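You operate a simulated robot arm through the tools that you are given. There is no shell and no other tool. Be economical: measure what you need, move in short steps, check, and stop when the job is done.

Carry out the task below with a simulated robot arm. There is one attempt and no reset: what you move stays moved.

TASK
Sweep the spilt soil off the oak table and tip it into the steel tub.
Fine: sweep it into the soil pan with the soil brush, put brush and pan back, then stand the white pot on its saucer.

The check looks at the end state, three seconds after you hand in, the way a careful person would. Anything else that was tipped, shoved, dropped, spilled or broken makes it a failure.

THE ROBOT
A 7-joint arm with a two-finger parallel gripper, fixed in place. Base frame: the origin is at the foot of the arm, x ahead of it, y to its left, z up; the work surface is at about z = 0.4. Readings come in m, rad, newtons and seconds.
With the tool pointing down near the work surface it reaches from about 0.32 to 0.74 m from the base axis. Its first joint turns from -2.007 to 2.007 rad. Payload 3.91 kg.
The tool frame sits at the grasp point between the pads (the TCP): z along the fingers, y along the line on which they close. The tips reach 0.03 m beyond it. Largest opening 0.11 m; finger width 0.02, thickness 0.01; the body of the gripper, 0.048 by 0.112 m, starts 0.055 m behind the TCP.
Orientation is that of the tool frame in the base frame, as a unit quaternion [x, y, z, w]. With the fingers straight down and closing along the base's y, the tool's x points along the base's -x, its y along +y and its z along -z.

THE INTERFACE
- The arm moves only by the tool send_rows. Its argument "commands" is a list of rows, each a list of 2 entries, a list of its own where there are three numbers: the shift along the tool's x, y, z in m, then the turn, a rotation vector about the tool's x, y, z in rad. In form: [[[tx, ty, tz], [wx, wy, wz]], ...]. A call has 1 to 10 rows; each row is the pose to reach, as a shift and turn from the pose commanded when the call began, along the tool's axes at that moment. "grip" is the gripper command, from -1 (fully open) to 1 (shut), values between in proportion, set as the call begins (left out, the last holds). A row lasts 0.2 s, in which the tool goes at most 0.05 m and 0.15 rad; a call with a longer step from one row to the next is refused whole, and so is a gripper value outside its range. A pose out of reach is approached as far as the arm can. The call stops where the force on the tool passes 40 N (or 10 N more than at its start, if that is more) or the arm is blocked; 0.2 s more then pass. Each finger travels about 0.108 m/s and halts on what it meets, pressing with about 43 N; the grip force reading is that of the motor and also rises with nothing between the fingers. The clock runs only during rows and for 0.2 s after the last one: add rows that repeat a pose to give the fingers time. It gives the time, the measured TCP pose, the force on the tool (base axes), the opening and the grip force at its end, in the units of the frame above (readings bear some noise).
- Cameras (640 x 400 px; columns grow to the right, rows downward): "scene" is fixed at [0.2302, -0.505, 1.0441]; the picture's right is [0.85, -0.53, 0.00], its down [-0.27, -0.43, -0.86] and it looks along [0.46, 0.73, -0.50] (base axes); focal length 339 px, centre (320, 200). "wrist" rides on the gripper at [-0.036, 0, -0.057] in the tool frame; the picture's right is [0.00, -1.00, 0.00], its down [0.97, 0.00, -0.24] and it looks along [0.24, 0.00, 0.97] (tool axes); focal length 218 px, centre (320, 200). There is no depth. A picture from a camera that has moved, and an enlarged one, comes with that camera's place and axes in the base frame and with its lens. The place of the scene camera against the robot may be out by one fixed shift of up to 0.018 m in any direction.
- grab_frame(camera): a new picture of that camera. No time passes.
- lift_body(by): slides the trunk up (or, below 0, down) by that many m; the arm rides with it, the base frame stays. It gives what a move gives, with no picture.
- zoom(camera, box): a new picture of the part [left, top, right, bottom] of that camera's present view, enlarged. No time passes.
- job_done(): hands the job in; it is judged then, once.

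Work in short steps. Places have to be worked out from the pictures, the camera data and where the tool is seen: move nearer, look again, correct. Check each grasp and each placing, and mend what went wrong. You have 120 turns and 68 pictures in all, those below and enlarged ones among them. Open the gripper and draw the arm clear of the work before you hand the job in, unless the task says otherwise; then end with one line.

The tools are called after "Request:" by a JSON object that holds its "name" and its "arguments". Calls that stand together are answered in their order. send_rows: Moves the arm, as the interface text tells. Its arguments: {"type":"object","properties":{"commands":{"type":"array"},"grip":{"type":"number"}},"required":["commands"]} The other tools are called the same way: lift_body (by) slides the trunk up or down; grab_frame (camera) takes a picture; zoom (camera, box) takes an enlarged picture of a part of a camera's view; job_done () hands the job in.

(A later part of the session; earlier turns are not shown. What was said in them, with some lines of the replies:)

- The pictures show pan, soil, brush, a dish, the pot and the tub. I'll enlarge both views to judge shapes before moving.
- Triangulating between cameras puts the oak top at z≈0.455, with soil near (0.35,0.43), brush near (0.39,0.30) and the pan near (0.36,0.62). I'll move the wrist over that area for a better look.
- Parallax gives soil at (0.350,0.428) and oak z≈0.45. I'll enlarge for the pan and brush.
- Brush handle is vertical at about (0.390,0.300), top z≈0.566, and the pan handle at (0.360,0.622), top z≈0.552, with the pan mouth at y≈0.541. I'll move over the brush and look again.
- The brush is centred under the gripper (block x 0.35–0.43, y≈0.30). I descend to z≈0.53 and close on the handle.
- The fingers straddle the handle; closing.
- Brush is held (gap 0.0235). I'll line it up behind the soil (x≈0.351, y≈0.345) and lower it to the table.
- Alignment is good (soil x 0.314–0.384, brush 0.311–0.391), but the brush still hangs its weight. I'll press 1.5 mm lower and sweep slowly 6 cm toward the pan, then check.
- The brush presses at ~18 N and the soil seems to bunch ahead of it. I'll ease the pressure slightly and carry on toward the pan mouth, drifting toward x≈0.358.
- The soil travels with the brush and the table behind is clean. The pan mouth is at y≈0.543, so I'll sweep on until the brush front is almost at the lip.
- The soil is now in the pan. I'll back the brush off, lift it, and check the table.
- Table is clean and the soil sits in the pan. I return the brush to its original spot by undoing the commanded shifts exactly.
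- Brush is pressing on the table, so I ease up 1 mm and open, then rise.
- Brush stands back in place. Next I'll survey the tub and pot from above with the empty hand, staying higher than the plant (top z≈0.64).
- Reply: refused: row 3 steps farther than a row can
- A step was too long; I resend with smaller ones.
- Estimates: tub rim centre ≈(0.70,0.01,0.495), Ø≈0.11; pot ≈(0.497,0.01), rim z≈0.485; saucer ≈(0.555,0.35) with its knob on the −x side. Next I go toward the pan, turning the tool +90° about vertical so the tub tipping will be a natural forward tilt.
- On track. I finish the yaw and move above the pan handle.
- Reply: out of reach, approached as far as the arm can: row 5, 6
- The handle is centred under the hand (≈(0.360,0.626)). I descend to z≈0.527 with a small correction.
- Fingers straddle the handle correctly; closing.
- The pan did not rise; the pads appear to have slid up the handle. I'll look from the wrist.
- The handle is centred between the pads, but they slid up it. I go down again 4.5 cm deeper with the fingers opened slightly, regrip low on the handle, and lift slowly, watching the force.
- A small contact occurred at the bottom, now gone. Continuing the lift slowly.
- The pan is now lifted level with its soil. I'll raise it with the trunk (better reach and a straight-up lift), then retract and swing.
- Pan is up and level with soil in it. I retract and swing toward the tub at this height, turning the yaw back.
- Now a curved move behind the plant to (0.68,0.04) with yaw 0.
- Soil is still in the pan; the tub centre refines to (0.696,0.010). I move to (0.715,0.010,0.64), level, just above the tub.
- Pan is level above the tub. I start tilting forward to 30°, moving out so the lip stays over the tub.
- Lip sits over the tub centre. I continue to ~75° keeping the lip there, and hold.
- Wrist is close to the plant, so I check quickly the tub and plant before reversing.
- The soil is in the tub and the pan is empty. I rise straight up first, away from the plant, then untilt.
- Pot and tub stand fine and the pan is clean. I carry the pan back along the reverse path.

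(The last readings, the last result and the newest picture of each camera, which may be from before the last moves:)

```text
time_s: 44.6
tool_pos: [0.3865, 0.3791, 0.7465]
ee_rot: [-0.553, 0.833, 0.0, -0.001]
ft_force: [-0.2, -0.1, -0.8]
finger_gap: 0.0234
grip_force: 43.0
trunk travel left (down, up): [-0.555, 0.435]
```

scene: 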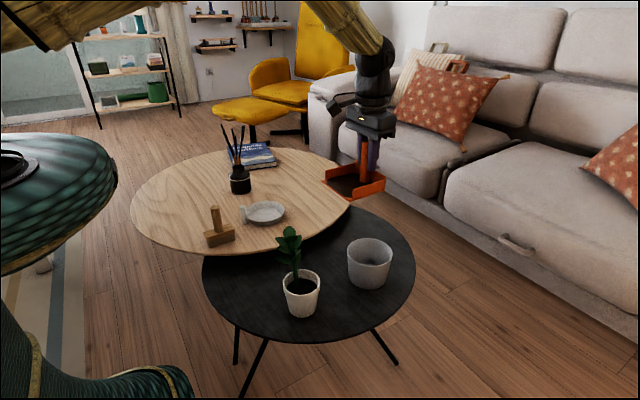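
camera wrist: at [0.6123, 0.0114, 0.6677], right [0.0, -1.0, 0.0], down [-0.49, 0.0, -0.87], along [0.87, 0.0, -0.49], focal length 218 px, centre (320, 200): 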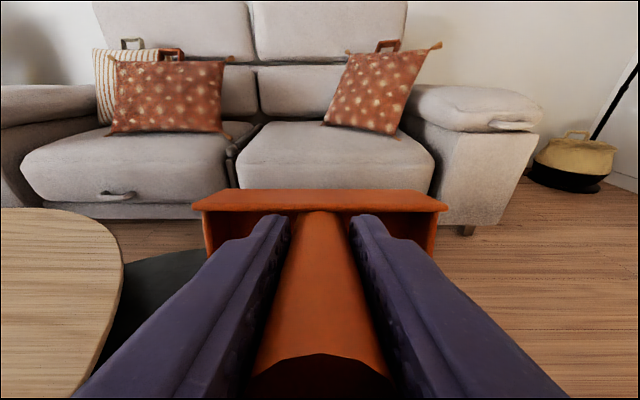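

Now over to the pan's home position, yaw back to 90°.

Request:
{"name": "send_rows", "arguments": {"commands": [[[-0.036, 0.02, 0], [0, 0, -0.07]], [[-0.073, 0.04, 0], [0, 0, -0.14]], [[-0.109, 0.06, 0], [0, 0, -0.21]], [[-0.145, 0.08, 0], [0, 0, -0.28]], [[-0.182, 0.1, 0], [0, 0, -0.35]], [[-0.218, 0.12, 0], [0, 0, -0.401]], [[-0.218, 0.12, 0], [0, 0, -0.401]]]}}

Request:
{"name": "grab_frame", "arguments": {"camera": "wrist"}}

```text
time_s: 46.2
tool_pos: [0.3625, 0.6229, 0.7436]
ee_rot: [0.708, -0.707, 0.0, 0.001]
ft_force: [0.0, -0.2, -1.3]
finger_gap: 0.0237
grip_force: 42.2
trunk travel left (down, up): [-0.555, 0.435]
```

```text
30 pictures are left
camera wrist: at [0.3612, 0.6589, 0.801], right [1.0, 0.0, 0.0], down [0.0, -0.97, 0.24], along [0.0, -0.24, -0.97], focal length 218 px, centre (320, 200)
```

wrist: 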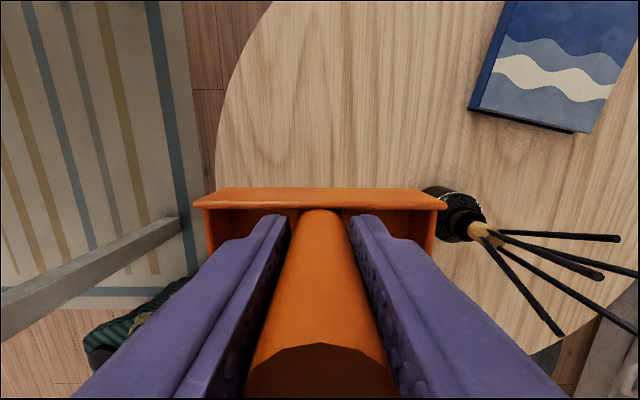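

Good. I lower the trunk by the same 0.18 m, then go down the last bit by arm.

Request:
{"name": "lift_body", "arguments": {"by": -0.18}}

Request:
{"name": "send_rows", "arguments": {"commands": [[[-0.003, 0, 0.02], [0, 0, 0]], [[-0.003, 0, 0.035], [0, 0, 0]], [[-0.003, 0, 0.042], [0, 0, 0]], [[-0.003, 0, 0.042], [0, 0, 0]]]}}

```text
time_s: 48.2
tool_pos: [0.3617, 0.6228, 0.5651]
ee_rot: [0.707, -0.707, 0.0, 0.0]
ft_force: [-0.8, -0.8, -1.2]
finger_gap: 0.0231
grip_force: 43.4
trunk travel left (down, up): [-0.375, 0.615]
```

```text
time_s: 49.2
tool_pos: [0.3612, 0.6257, 0.5233]
ee_rot: [-0.707, 0.707, 0.0, 0.0]
ft_force: [0.0, -0.1, -1.7]
finger_gap: 0.0235
grip_force: 42.9
trunk travel left (down, up): [-0.375, 0.615]
```

Not in contact yet; lowering in millimetres.

Request:
{"name": "send_rows", "arguments": {"commands": [[[0, 0, 0.002], [0, 0, 0]], [[0, 0, 0.004], [0, 0, 0]], [[0, 0, 0.006], [0, 0, 0]], [[0, 0, 0.006], [0, 0, 0]]]}}

```text
time_s: 50.2
tool_pos: [0.3611, 0.6254, 0.5171]
ee_rot: [-0.707, 0.708, 0.0, 0.0]
ft_force: [0.0, 0.8, -0.9]
finger_gap: 0.0237
grip_force: 43.5
trunk travel left (down, up): [-0.375, 0.615]
```

Request:
{"name": "send_rows", "arguments": {"commands": [[[0, 0, 0.001], [0, 0, 0]], [[0, 0, 0.002], [0, 0, 0]], [[0, 0, 0.002], [0, 0, 0]]]}}

Request:
{"name": "zoom", "arguments": {"camera": "scene", "box": [130, 120, 290, 240]}}

```text
time_s: 51.0
tool_pos: [0.361, 0.6254, 0.5166]
ee_rot: [-0.707, 0.708, 0.0, 0.001]
ft_force: [-2.4, 0.5, 11.8]
finger_gap: 0.0235
grip_force: 43.0
trunk travel left (down, up): [-0.375, 0.615]
```

```text
3.33 times, centred on (210, 180) of scene
camera zoom: at [0.2302, -0.505, 1.0441], right [0.85, -0.53, 0.0], down [-0.27, -0.43, -0.86], along [0.46, 0.73, -0.5], focal length 1129 px, centre (687, 267)
```

zoom: 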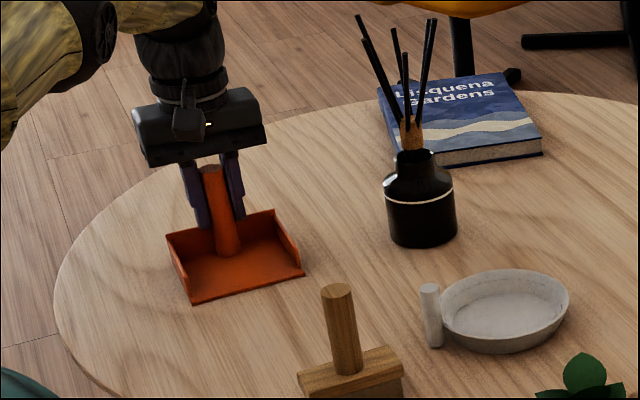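

Pan rests at its original spot. Release and rise.

Request:
{"name": "send_rows", "arguments": {"commands": [[[0, 0, -0.001], [0, 0, 0]], [[0, 0, -0.001], [0, 0, 0]], [[0, 0, -0.001], [0, 0, 0]], [[0, 0, -0.001], [0, 0, 0]], [[0, 0, -0.04], [0, 0, 0]], [[0, 0, -0.08], [0, 0, 0]], [[0, 0, -0.12], [0, 0, 0]], [[0, 0, -0.15], [0, 0, 0]]], "grip": -1}}

Request:
{"name": "grab_frame", "arguments": {"camera": "wrist"}}

```text
time_s: 52.8
tool_pos: [0.3618, 0.6242, 0.6648]
ee_rot: [0.707, -0.707, 0.0, 0.0]
ft_force: [-0.4, -1.4, -0.8]
finger_gap: 0.1101
grip_force: 0.0
trunk travel left (down, up): [-0.375, 0.615]
```

```text
28 pictures are left
camera wrist: at [0.3609, 0.6605, 0.7215], right [1.0, 0.0, 0.0], down [0.0, -0.97, 0.24], along [0.0, -0.24, -0.97], focal length 218 px, centre (320, 200)
```

wrist: 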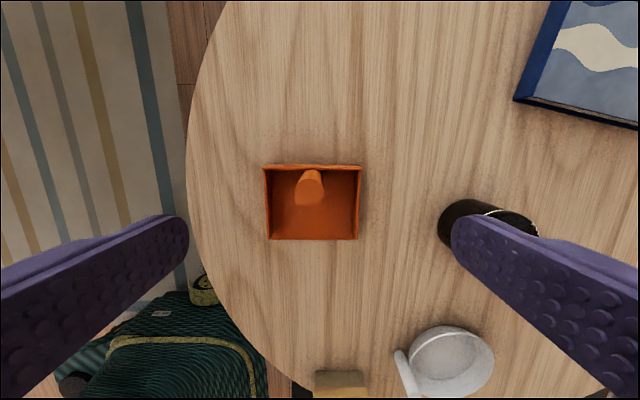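

Pan is empty. I verify with the scene view that it did not shift on release.

Request:
{"name": "zoom", "arguments": {"camera": "scene", "box": [130, 120, 290, 240]}}

```text
3.33 times, centred on (210, 180) of scene
camera zoom: at [0.2302, -0.505, 1.0441], right [0.85, -0.53, 0.0], down [-0.27, -0.43, -0.86], along [0.46, 0.73, -0.5], focal length 1129 px, centre (687, 267)
```

zoom: 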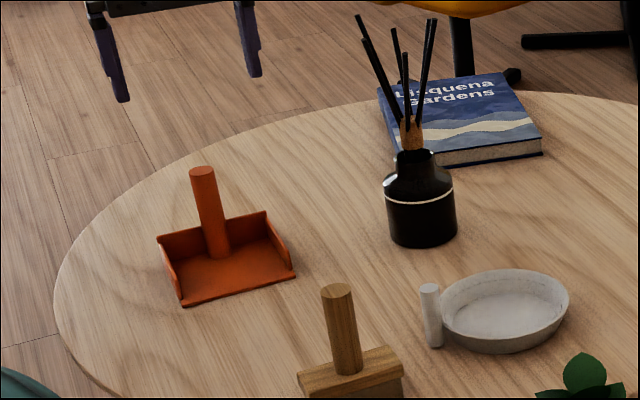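

The pan shifted only ~8 mm on release, which is still its place. Next the pot: I'll swing back with yaw +30°, planning a tilted side grasp from −x/−y, away from the leaning leaves.

Request:
{"name": "send_rows", "arguments": {"commands": [[[0.042, 0, 0], [0, 0, 0.105]], [[0.084, 0, 0], [0, 0, 0.21]], [[0.126, 0, 0], [0, 0, 0.315]], [[0.168, 0, -0.01], [0, 0, 0.42]], [[0.21, 0, -0.02], [0, 0, 0.525]], [[0.252, 0, -0.03], [0, 0, 0.63]], [[0.294, 0, -0.03], [0, 0, 0.735]], [[0.336, 0, -0.03], [0, 0, 0.84]], [[0.378, 0, -0.03], [0, 0, 0.945]], [[0.42, 0, -0.03], [0, 0, 1.047]]]}}

```text
time_s: 55.0
tool_pos: [0.361, 0.2036, 0.6942]
ee_rot: [-0.258, 0.966, 0.0, 0.0]
ft_force: [0.0, 0.0, -0.1]
finger_gap: 0.1101
grip_force: 0.0
trunk travel left (down, up): [-0.375, 0.615]
```

Now to in front of the pot, with 45° tilt on the way.

Request:
{"name": "send_rows", "arguments": {"commands": [[[0.018, -0.035, 0.005], [0, -0.13, 0]], [[0.036, -0.07, 0.01], [0, -0.26, 0]], [[0.054, -0.104, 0.016], [0, -0.39, 0]], [[0.073, -0.138, 0.022], [0, -0.52, 0]], [[0.091, -0.172, 0.028], [0, -0.65, 0]], [[0.109, -0.207, 0.034], [0, -0.785, 0]], [[0.109, -0.207, 0.034], [0, -0.785, 0]]]}}

Request:
{"name": "grab_frame", "arguments": {"camera": "wrist"}}

Request:
{"name": "grab_frame", "arguments": {"camera": "scene"}}

```text
time_s: 56.6
tool_pos: [0.4321, -0.0628, 0.6657]
ee_rot: [-0.241, 0.892, 0.1, 0.37]
ft_force: [0.2, -0.1, -0.8]
finger_gap: 0.1102
grip_force: 0.0
out of reach, approached as far as the arm can: row 3, 4, 5, 6, 7
trunk travel left (down, up): [-0.375, 0.615]
```

```text
26 pictures are left
camera wrist: at [0.4191, -0.0708, 0.7306], right [0.5, -0.86, 0.0], down [-0.74, -0.43, -0.52], along [0.45, 0.26, -0.86], focal length 218 px, centre (320, 200)
```

wrist: 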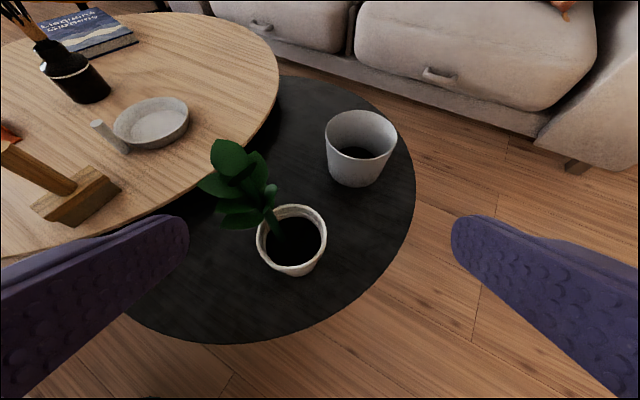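

```text
25 pictures are left
```

scene: 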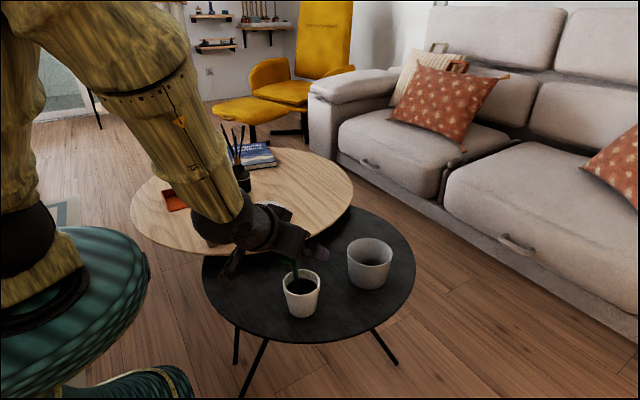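

The arm's inner limit kept it at (0.432,−0.063); orientation (45° tilt, yaw 30°) is right, and the pot reads ≈(0.491,0.008). I make a small downward test move to see what reference the shifts use now.

Request:
{"name": "send_rows", "arguments": {"commands": [[[0.0141, 0.0087, 0.0212], [0, 0, 0]], [[0.0283, 0.0173, 0.0425], [0, 0, 0]], [[0.0283, 0.0173, 0.0425], [0, 0, 0]]]}}

```text
time_s: 57.4
tool_pos: [0.4393, -0.0471, 0.6123]
ee_rot: [-0.239, 0.892, 0.099, 0.37]
ft_force: [-0.5, -0.1, -0.3]
finger_gap: 0.1099
grip_force: 0.2
out of reach, approached as far as the arm can: row 1, 2, 3
trunk travel left (down, up): [-0.375, 0.615]
```

The inner limit comes from the wrist sitting too near the base. Approaching with yaw 60° (more from the −y side) keeps the wrist farther out, so I yaw another 30°.

Request:
{"name": "send_rows", "arguments": {"commands": [[[-0.003, -0.008, 0.003], [-0.0926, 0, -0.0926]], [[-0.006, -0.016, 0.006], [-0.1851, 0, -0.1851]], [[-0.009, -0.024, 0.009], [-0.2777, 0, -0.2777]], [[-0.0113, -0.0323, 0.0113], [-0.3702, 0, -0.3702]], [[-0.0113, -0.0323, 0.0113], [-0.3702, 0, -0.3702]]]}}

Request:
{"name": "grab_frame", "arguments": {"camera": "wrist"}}

```text
time_s: 58.6
tool_pos: [0.4694, -0.0689, 0.6131]
ee_rot: [-0.462, 0.8, 0.191, 0.332]
ft_force: [-0.3, 0.2, -0.1]
finger_gap: 0.1099
grip_force: 0.2
trunk travel left (down, up): [-0.375, 0.615]
```

```text
24 pictures are left
camera wrist: at [0.4607, -0.0818, 0.6787], right [0.87, -0.5, 0.0], down [-0.43, -0.74, -0.52], along [0.26, 0.45, -0.86], focal length 218 px, centre (320, 200)
```

wrist: 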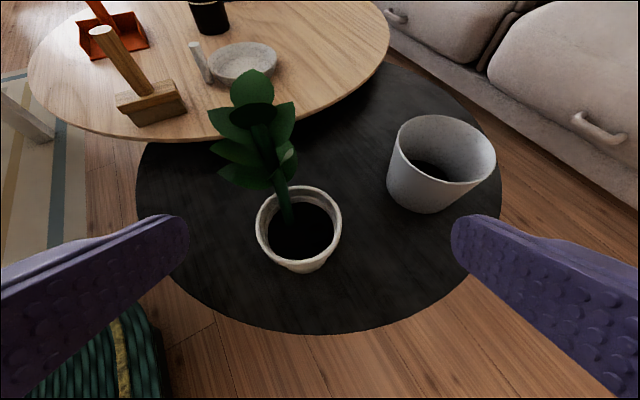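

Pose is now exact (yaw 60°, tilt 45°) and the leaves lean away. The pot centre refines to (0.489,0.007), so I descend to z≈0.465 at 7.5 cm behind it.

Request:
{"name": "send_rows", "arguments": {"commands": [[[0.026, 0.0053, 0.0262], [0, 0, 0]], [[0.052, 0.0106, 0.0525], [0, 0, 0]], [[0.078, 0.016, 0.0787], [0, 0, 0]], [[0.1043, 0.0211, 0.105], [0, 0, 0]], [[0.1043, 0.0211, 0.105], [0, 0, 0]]]}}

Request:
{"name": "grab_frame", "arguments": {"camera": "wrist"}}

Request:
{"name": "zoom", "arguments": {"camera": "scene", "box": [220, 190, 400, 330]}}

```text
time_s: 59.8
tool_pos: [0.4524, -0.0607, 0.4625]
ee_rot: [-0.463, 0.799, 0.192, 0.331]
ft_force: [-1.4, 0.2, -0.3]
finger_gap: 0.1097
grip_force: 0.1
trunk travel left (down, up): [-0.375, 0.615]
```

```text
23 pictures are left
camera wrist: at [0.4446, -0.0741, 0.5288], right [0.87, -0.5, 0.0], down [-0.43, -0.74, -0.52], along [0.26, 0.45, -0.86], focal length 218 px, centre (320, 200)
```

wrist: 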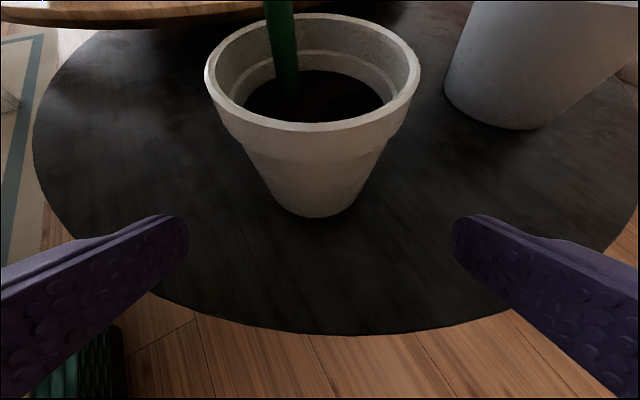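

```text
2.86 times, centred on (310, 260) of scene
camera zoom: at [0.2302, -0.505, 1.0441], right [0.85, -0.53, 0.0], down [-0.27, -0.43, -0.86], along [0.46, 0.73, -0.5], focal length 968 px, centre (349, 29)
```

zoom: 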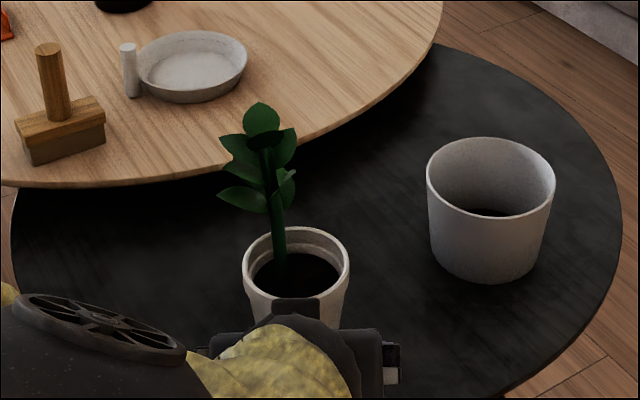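

Pot is well centred between the fingers (2–3 mm left) and 7.4 cm ahead. I slide forward horizontally, 5 mm higher, so the pads meet the collar.

Request:
{"name": "send_rows", "arguments": {"commands": [[[-0.0186, 0.003, 0.0163], [0, 0, 0]], [[-0.0372, 0.003, 0.0325], [0, 0, 0]], [[-0.0558, 0.003, 0.0488], [0, 0, 0]], [[-0.0558, 0.003, 0.0488], [0, 0, 0]]]}}

Request:
{"name": "grab_frame", "arguments": {"camera": "wrist"}}

```text
time_s: 60.8
tool_pos: [0.4854, 0.0068, 0.4688]
ee_rot: [-0.462, 0.8, 0.191, 0.331]
ft_force: [0.7, 0.5, -0.3]
finger_gap: 0.1098
grip_force: 0.0
trunk travel left (down, up): [-0.375, 0.615]
```

```text
21 pictures are left
camera wrist: at [0.4781, -0.0056, 0.5349], right [0.87, -0.5, 0.0], down [-0.43, -0.74, -0.52], along [0.26, 0.45, -0.86], focal length 218 px, centre (320, 200)
```

wrist: 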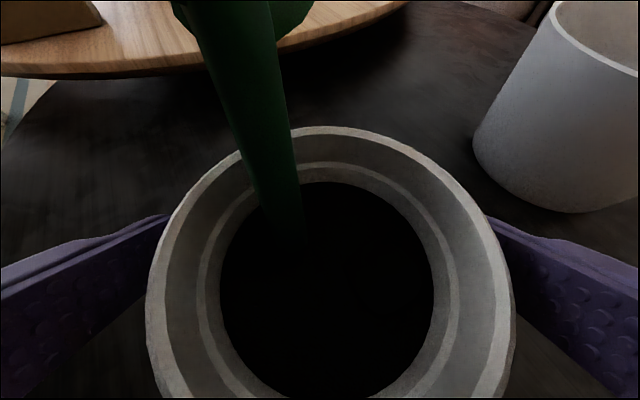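

The pot is between the pads, with the TCP ~5–9 mm past its axis. I back 5 mm and close.

Request:
{"name": "send_rows", "arguments": {"commands": [[[0.0035, -0.002, -0.0035], [0, 0, 0]], [[0.0035, -0.002, -0.0035], [0, 0, 0]], [[0.0035, -0.002, -0.0035], [0, 0, 0]], [[0.0035, -0.002, -0.0035], [0, 0, 0]]], "grip": 1}}

Request:
{"name": "grab_frame", "arguments": {"camera": "wrist"}}

```text
time_s: 61.8
tool_pos: [0.4857, 0.0025, 0.4686]
ee_rot: [-0.461, 0.8, 0.192, 0.332]
ft_force: [0.7, 1.2, 0.8]
finger_gap: 0.0791
grip_force: 43.7
trunk travel left (down, up): [-0.375, 0.615]
```

```text
20 pictures are left
camera wrist: at [0.4774, -0.0103, 0.5348], right [0.87, -0.5, 0.0], down [-0.43, -0.74, -0.52], along [0.26, 0.45, -0.86], focal length 218 px, centre (320, 200)
```

wrist: 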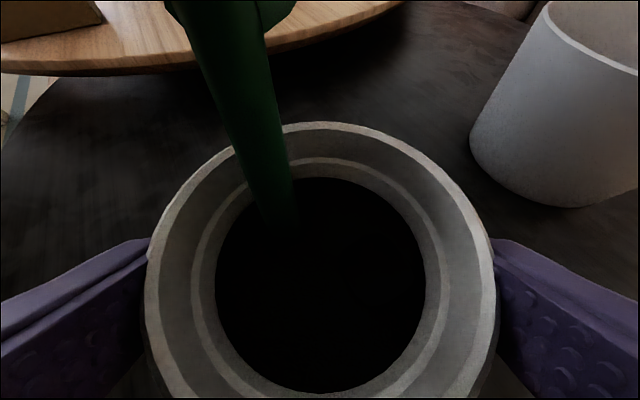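

Gripped at 0.079 m on the collar. I lift 2 cm and check that it follows without tilting.

Request:
{"name": "send_rows", "arguments": {"commands": [[[-0.0035, 0, -0.0035], [0, 0, 0]], [[-0.007, 0, -0.007], [0, 0, 0]], [[-0.0141, 0, -0.0141], [0, 0, 0]], [[-0.0141, 0, -0.0141], [0, 0, 0]]]}}

Request:
{"name": "zoom", "arguments": {"camera": "scene", "box": [220, 190, 400, 330]}}

Request:
{"name": "grab_frame", "arguments": {"camera": "wrist"}}

```text
time_s: 62.8
tool_pos: [0.4849, 0.0036, 0.489]
ee_rot: [-0.462, 0.8, 0.191, 0.332]
ft_force: [0.0, 0.9, -4.6]
finger_gap: 0.079
grip_force: 43.0
trunk travel left (down, up): [-0.375, 0.615]
```

```text
2.86 times, centred on (310, 260) of scene
camera zoom: at [0.2302, -0.505, 1.0441], right [0.85, -0.53, 0.0], down [-0.27, -0.43, -0.86], along [0.46, 0.73, -0.5], focal length 968 px, centre (349, 29)
```

zoom: 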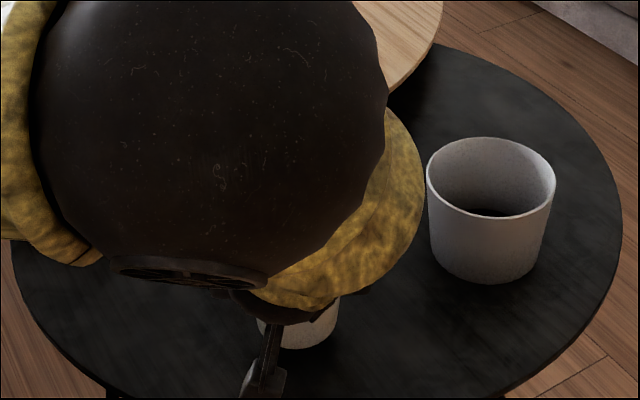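

```text
18 pictures are left
camera wrist: at [0.4772, -0.0099, 0.5551], right [0.87, -0.5, 0.0], down [-0.43, -0.74, -0.52], along [0.26, 0.45, -0.86], focal length 218 px, centre (320, 200)
```

wrist: 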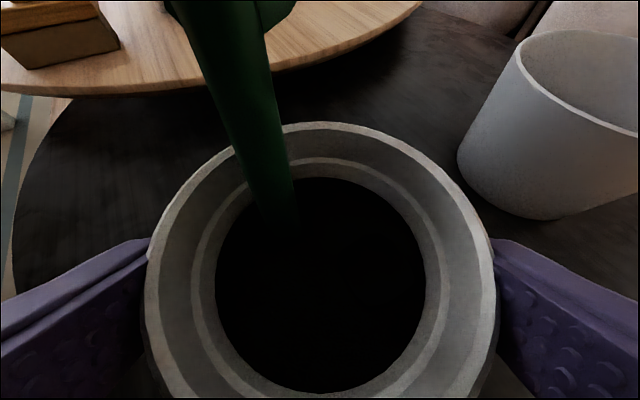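

The pot follows rigidly (same view, ~4.6 N). I raise it 14 cm, then carry it toward the saucer, estimated at (0.552,0.349).

Request:
{"name": "send_rows", "arguments": {"commands": [[[-0.025, 0, -0.025], [0, 0, 0]], [[-0.05, 0, -0.05], [0, 0, 0]], [[-0.075, 0, -0.075], [0, 0, 0]], [[-0.099, 0, -0.099], [0, 0, 0]], [[-0.099, 0, -0.099], [0, 0, 0]]]}}

Request:
{"name": "send_rows", "arguments": {"commands": [[[-0.0233, 0.0115, 0.0233], [0, 0, 0]], [[-0.0466, 0.0229, 0.0466], [0, 0, 0]], [[-0.0757, 0.0372, 0.0757], [0, 0, 0]], [[-0.1048, 0.0516, 0.1048], [0, 0, 0]], [[-0.1339, 0.0659, 0.1339], [0, 0, 0]], [[-0.163, 0.0802, 0.163], [0, 0, 0]], [[-0.1921, 0.0945, 0.1921], [0, 0, 0]], [[-0.2154, 0.106, 0.2154], [0, 0, 0]], [[-0.2329, 0.1146, 0.2329], [0, 0, 0]], [[-0.2329, 0.1146, 0.2329], [0, 0, 0]]]}}

Request:
{"name": "grab_frame", "arguments": {"camera": "wrist"}}

Request:
{"name": "zoom", "arguments": {"camera": "scene", "box": [170, 110, 350, 250]}}

```text
time_s: 64.0
tool_pos: [0.4853, 0.0068, 0.6308]
ee_rot: [-0.462, 0.801, 0.19, 0.331]
ft_force: [-0.9, 0.2, -5.3]
finger_gap: 0.0788
grip_force: 43.1
trunk travel left (down, up): [-0.375, 0.615]
```

```text
time_s: 66.2
tool_pos: [0.5498, 0.3419, 0.6263]
ee_rot: [-0.462, 0.8, 0.191, 0.331]
ft_force: [0.4, 0.3, -4.0]
finger_gap: 0.0789
grip_force: 42.8
trunk travel left (down, up): [-0.375, 0.615]
```

```text
17 pictures are left
camera wrist: at [0.5422, 0.3293, 0.6919], right [0.87, -0.5, 0.0], down [-0.43, -0.74, -0.52], along [0.26, 0.45, -0.86], focal length 218 px, centre (320, 200)
```

wrist: 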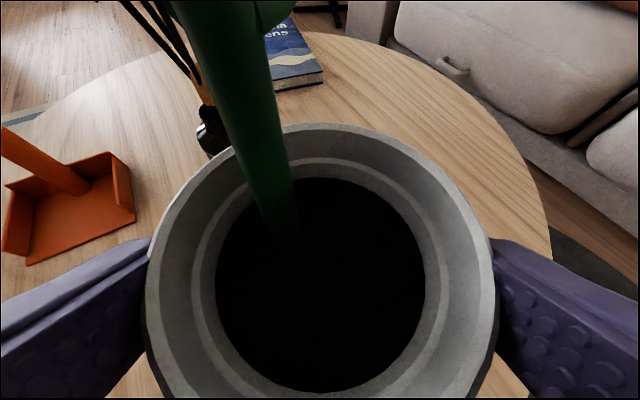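

```text
2.86 times, centred on (260, 180) of scene
camera zoom: at [0.2302, -0.505, 1.0441], right [0.85, -0.53, 0.0], down [-0.27, -0.43, -0.86], along [0.46, 0.73, -0.5], focal length 968 px, centre (491, 257)
```

zoom: 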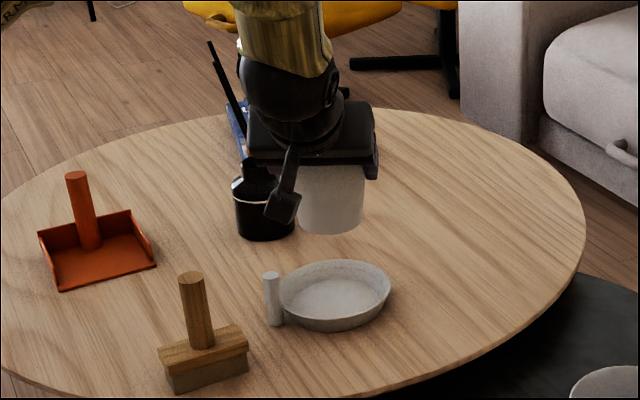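

Near the saucer; I lower until the pot base is just above the saucer rim and re-check alignment.

Request:
{"name": "send_rows", "arguments": {"commands": [[[0.02, 0, 0.02], [0, 0, 0]], [[0.04, 0, 0.04], [0, 0, 0]], [[0.0445, 0, 0.0445], [0, 0, 0]], [[0.0445, 0, 0.0445], [0, 0, 0]]]}}

Request:
{"name": "zoom", "arguments": {"camera": "scene", "box": [220, 150, 320, 240]}}

Request:
{"name": "grab_frame", "arguments": {"camera": "wrist"}}

```text
time_s: 67.2
tool_pos: [0.5495, 0.3453, 0.5646]
ee_rot: [-0.462, 0.8, 0.192, 0.331]
ft_force: [0.3, -0.2, -3.9]
finger_gap: 0.0791
grip_force: 43.4
trunk travel left (down, up): [-0.375, 0.615]
```

```text
4.44 times, centred on (270, 195) of scene
camera zoom: at [0.2302, -0.505, 1.0441], right [0.85, -0.53, 0.0], down [-0.27, -0.43, -0.86], along [0.46, 0.73, -0.5], focal length 1505 px, centre (542, 222)
```

zoom: 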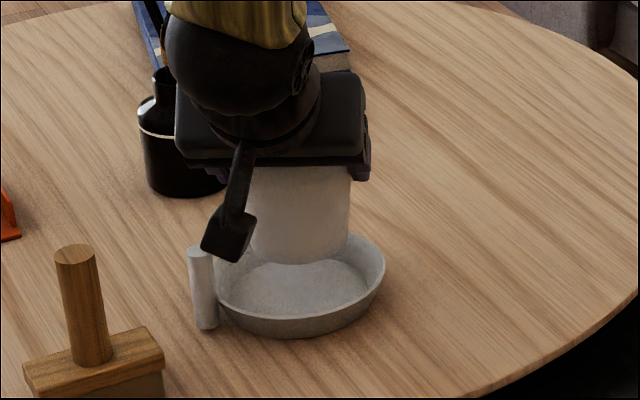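

```text
14 pictures are left
camera wrist: at [0.5427, 0.3313, 0.6311], right [0.87, -0.5, 0.0], down [-0.43, -0.74, -0.52], along [0.26, 0.45, -0.86], focal length 218 px, centre (320, 200)
```

wrist: 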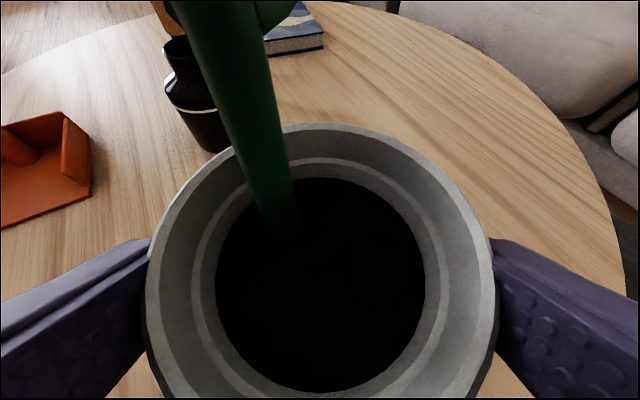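

Wrist-based data says aligned; the scene view hints the pot may be ~1 cm too far. I lower 13 mm with a 4 mm correction so base and saucer rim are at about the same height and directly comparable.

Request:
{"name": "send_rows", "arguments": {"commands": [[[0.0062, 0, 0.003], [0, 0, 0]], [[0.0123, 0, 0.0061], [0, 0, 0]], [[0.0123, 0, 0.0061], [0, 0, 0]]]}}

Request:
{"name": "zoom", "arguments": {"camera": "scene", "box": [240, 175, 304, 225]}}

```text
time_s: 68.0
tool_pos: [0.5482, 0.3411, 0.5522]
ee_rot: [-0.462, 0.801, 0.191, 0.33]
ft_force: [0.8, -0.3, -3.4]
finger_gap: 0.0788
grip_force: 42.9
trunk travel left (down, up): [-0.375, 0.615]
```

```text
8.00 times, centred on (272, 200) of scene
camera zoom: at [0.2302, -0.505, 1.0441], right [0.85, -0.53, 0.0], down [-0.27, -0.43, -0.86], along [0.46, 0.73, -0.5], focal length 2710 px, centre (704, 200)
```

zoom: 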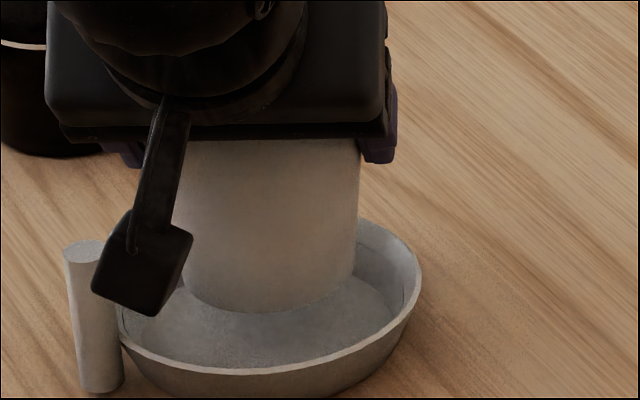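

Base and rim now compare directly: x aligned, ~5 mm too far in depth. I shift 3 mm and lower 18 mm.

Request:
{"name": "send_rows", "arguments": {"commands": [[[0.005, 0, 0.0035], [0, 0, 0]], [[0.01, 0, 0.007], [0, 0, 0]], [[0.015, 0, 0.0104], [0, 0, 0]], [[0.015, 0, 0.0104], [0, 0, 0]]]}}

Request:
{"name": "zoom", "arguments": {"camera": "scene", "box": [240, 175, 304, 225]}}

```text
time_s: 69.0
tool_pos: [0.5466, 0.3383, 0.5344]
ee_rot: [-0.462, 0.8, 0.191, 0.33]
ft_force: [0.6, 0.1, -3.8]
finger_gap: 0.0791
grip_force: 43.2
trunk travel left (down, up): [-0.375, 0.615]
```

```text
8.00 times, centred on (272, 200) of scene
camera zoom: at [0.2302, -0.505, 1.0441], right [0.85, -0.53, 0.0], down [-0.27, -0.43, -0.86], along [0.46, 0.73, -0.5], focal length 2710 px, centre (704, 200)
```

zoom: 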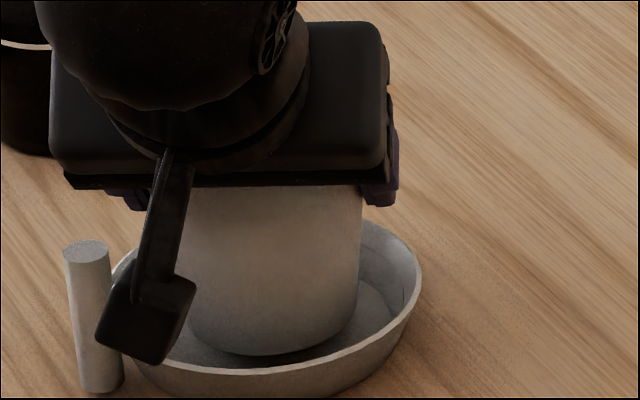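

Alignment is good. Creeping down to contact.

Request:
{"name": "send_rows", "arguments": {"commands": [[[0.0014, 0, 0.0014], [0, 0, 0]], [[0.0028, 0, 0.0028], [0, 0, 0]], [[0.0042, 0, 0.0042], [0, 0, 0]], [[0.0042, 0, 0.0042], [0, 0, 0]]]}}

```text
time_s: 70.0
tool_pos: [0.5458, 0.3382, 0.5281]
ee_rot: [-0.462, 0.8, 0.192, 0.33]
ft_force: [0.0, 0.4, -5.6]
finger_gap: 0.0791
grip_force: 43.2
trunk travel left (down, up): [-0.375, 0.615]
```

Request:
{"name": "send_rows", "arguments": {"commands": [[[0.0011, 0, 0.0011], [0, 0, 0]], [[0.0021, 0, 0.0021], [0, 0, 0]], [[0.0021, 0, 0.0021], [0, 0, 0]]]}}

```text
time_s: 70.8
tool_pos: [0.5462, 0.3386, 0.5268]
ee_rot: [-0.463, 0.8, 0.192, 0.331]
ft_force: [-0.5, 0.2, -5.1]
finger_gap: 0.0786
grip_force: 42.6
trunk travel left (down, up): [-0.375, 0.615]
```

Still hanging; another 2–3 mm.

Request:
{"name": "send_rows", "arguments": {"commands": [[[0.0009, 0, 0.0009], [0, 0, 0]], [[0.0018, 0, 0.0018], [0, 0, 0]], [[0.0018, 0, 0.0018], [0, 0, 0]]]}}

Request:
{"name": "zoom", "arguments": {"camera": "scene", "box": [240, 175, 304, 225]}}

```text
time_s: 71.6
tool_pos: [0.5474, 0.3396, 0.5244]
ee_rot: [-0.461, 0.801, 0.191, 0.331]
ft_force: [-1.3, 0.6, 0.3]
finger_gap: 0.079
grip_force: 42.8
trunk travel left (down, up): [-0.375, 0.615]
```

```text
8.00 times, centred on (272, 200) of scene
camera zoom: at [0.2302, -0.505, 1.0441], right [0.85, -0.53, 0.0], down [-0.27, -0.43, -0.86], along [0.46, 0.73, -0.5], focal length 2710 px, centre (704, 200)
```

zoom: 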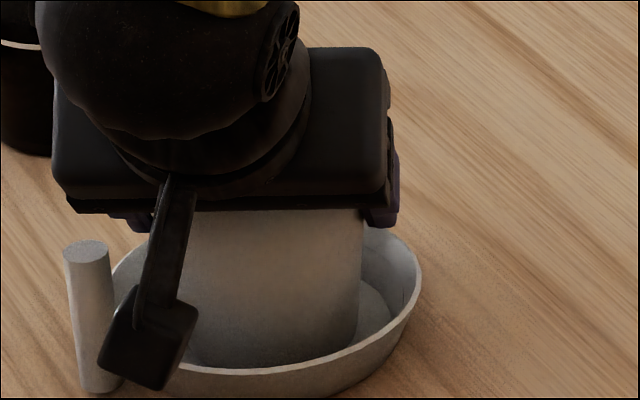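

Weight is now on the saucer. I open the fingers part-way (gap ~0.097) and check.

Request:
{"name": "send_rows", "arguments": {"commands": [[[0, 0, 0], [0, 0, 0]], [[0, 0, 0], [0, 0, 0]], [[0, 0, 0], [0, 0, 0]]], "grip": -0.77}}

Request:
{"name": "grab_frame", "arguments": {"camera": "wrist"}}

```text
time_s: 72.4
tool_pos: [0.5467, 0.3372, 0.5225]
ee_rot: [-0.462, 0.8, 0.191, 0.331]
ft_force: [0.4, -0.8, 0.1]
finger_gap: 0.0974
grip_force: 0.1
trunk travel left (down, up): [-0.375, 0.615]
```

```text
10 pictures are left
camera wrist: at [0.5387, 0.3258, 0.5896], right [0.87, -0.5, 0.0], down [-0.43, -0.74, -0.52], along [0.26, 0.45, -0.86], focal length 218 px, centre (320, 200)
```

wrist: 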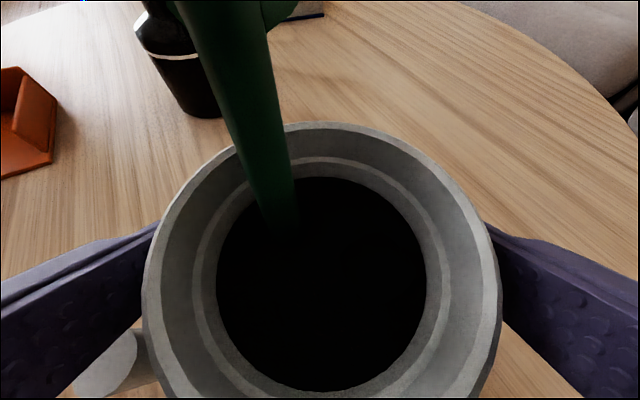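

Pot is free and standing. I withdraw along the finger axis (up and back), which clears the saucer's knob and the plant.

Request:
{"name": "send_rows", "arguments": {"commands": [[[0, 0, -0.02], [0, 0, 0]], [[0, 0, -0.045], [0, 0, 0]], [[0, 0, -0.08], [0, 0, 0]], [[0, 0, -0.12], [0, 0, 0]], [[-0.02, 0, -0.15], [0, 0, 0]], [[-0.04, 0, -0.18], [0, 0, 0]], [[-0.04, 0, -0.18], [0, 0, 0]]]}}

Request:
{"name": "grab_frame", "arguments": {"camera": "wrist"}}

```text
time_s: 74.0
tool_pos: [0.4957, 0.2526, 0.6794]
ee_rot: [-0.462, 0.8, 0.191, 0.331]
ft_force: [0.2, 0.2, -0.7]
finger_gap: 0.0974
grip_force: 0.1
trunk travel left (down, up): [-0.375, 0.615]
```

```text
9 pictures are left
camera wrist: at [0.4879, 0.2404, 0.7452], right [0.87, -0.5, 0.0], down [-0.43, -0.74, -0.52], along [0.26, 0.45, -0.86], focal length 218 px, centre (320, 200)
```

wrist: 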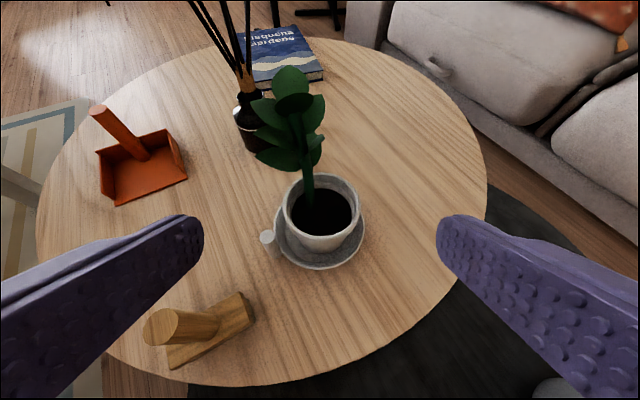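

The pot stands well centred on the saucer. I raise and straighten the arm clear, opening fully, then take final looks.

Request:
{"name": "send_rows", "arguments": {"commands": [[[-0.02, 0, -0.035], [0, 0, 0]], [[-0.04, 0, -0.07], [0, 0, 0]], [[-0.06, 0, -0.105], [0, 0, 0]], [[-0.06, 0, -0.105], [0, 0.131, 0]], [[-0.06, 0, -0.105], [0, 0.262, 0]], [[-0.06, 0, -0.105], [0, 0.393, 0]], [[-0.06, 0, -0.105], [0, 0.524, 0]], [[-0.06, 0, -0.105], [0, 0.655, 0]], [[-0.06, 0, -0.105], [0, 0.785, 0]]], "grip": -1}}

Request:
{"name": "grab_frame", "arguments": {"camera": "scene"}}

Request:
{"name": "zoom", "arguments": {"camera": "scene", "box": [120, 130, 440, 330]}}

```text
time_s: 76.0
tool_pos: [0.4796, 0.2254, 0.7957]
ee_rot: [-0.5, 0.866, 0.0, -0.001]
ft_force: [-0.9, -0.3, 0.3]
finger_gap: 0.1099
grip_force: 0.1
trunk travel left (down, up): [-0.375, 0.615]
```

```text
8 pictures are left
```

scene: 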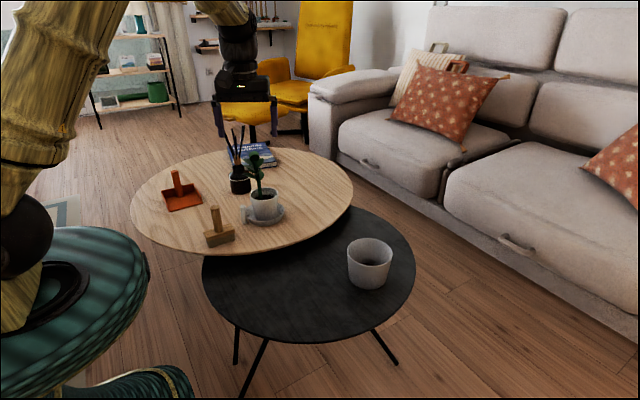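

```text
2.00 times, centred on (280, 230) of scene
camera zoom: at [0.2302, -0.505, 1.0441], right [0.85, -0.53, 0.0], down [-0.27, -0.43, -0.86], along [0.46, 0.73, -0.5], focal length 677 px, centre (400, 140)
```

zoom: 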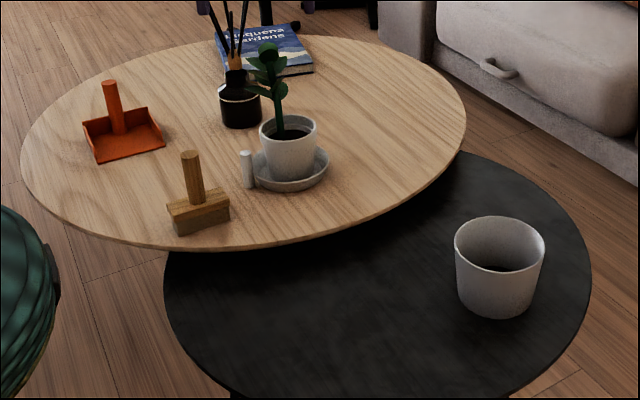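

The table is clean, the soil is in the tub, brush and pan are back, and the pot stands on its saucer with nothing else disturbed. The arm is clear and open, so I hand in.

Request:
{"name": "job_done", "arguments": {}}

```text
The job is handed in.
```

The soil is off the oak table and in the steel tub, the brush is back in its place, the pan is back about 8 mm from where it started, and the white pot stands on its saucer.
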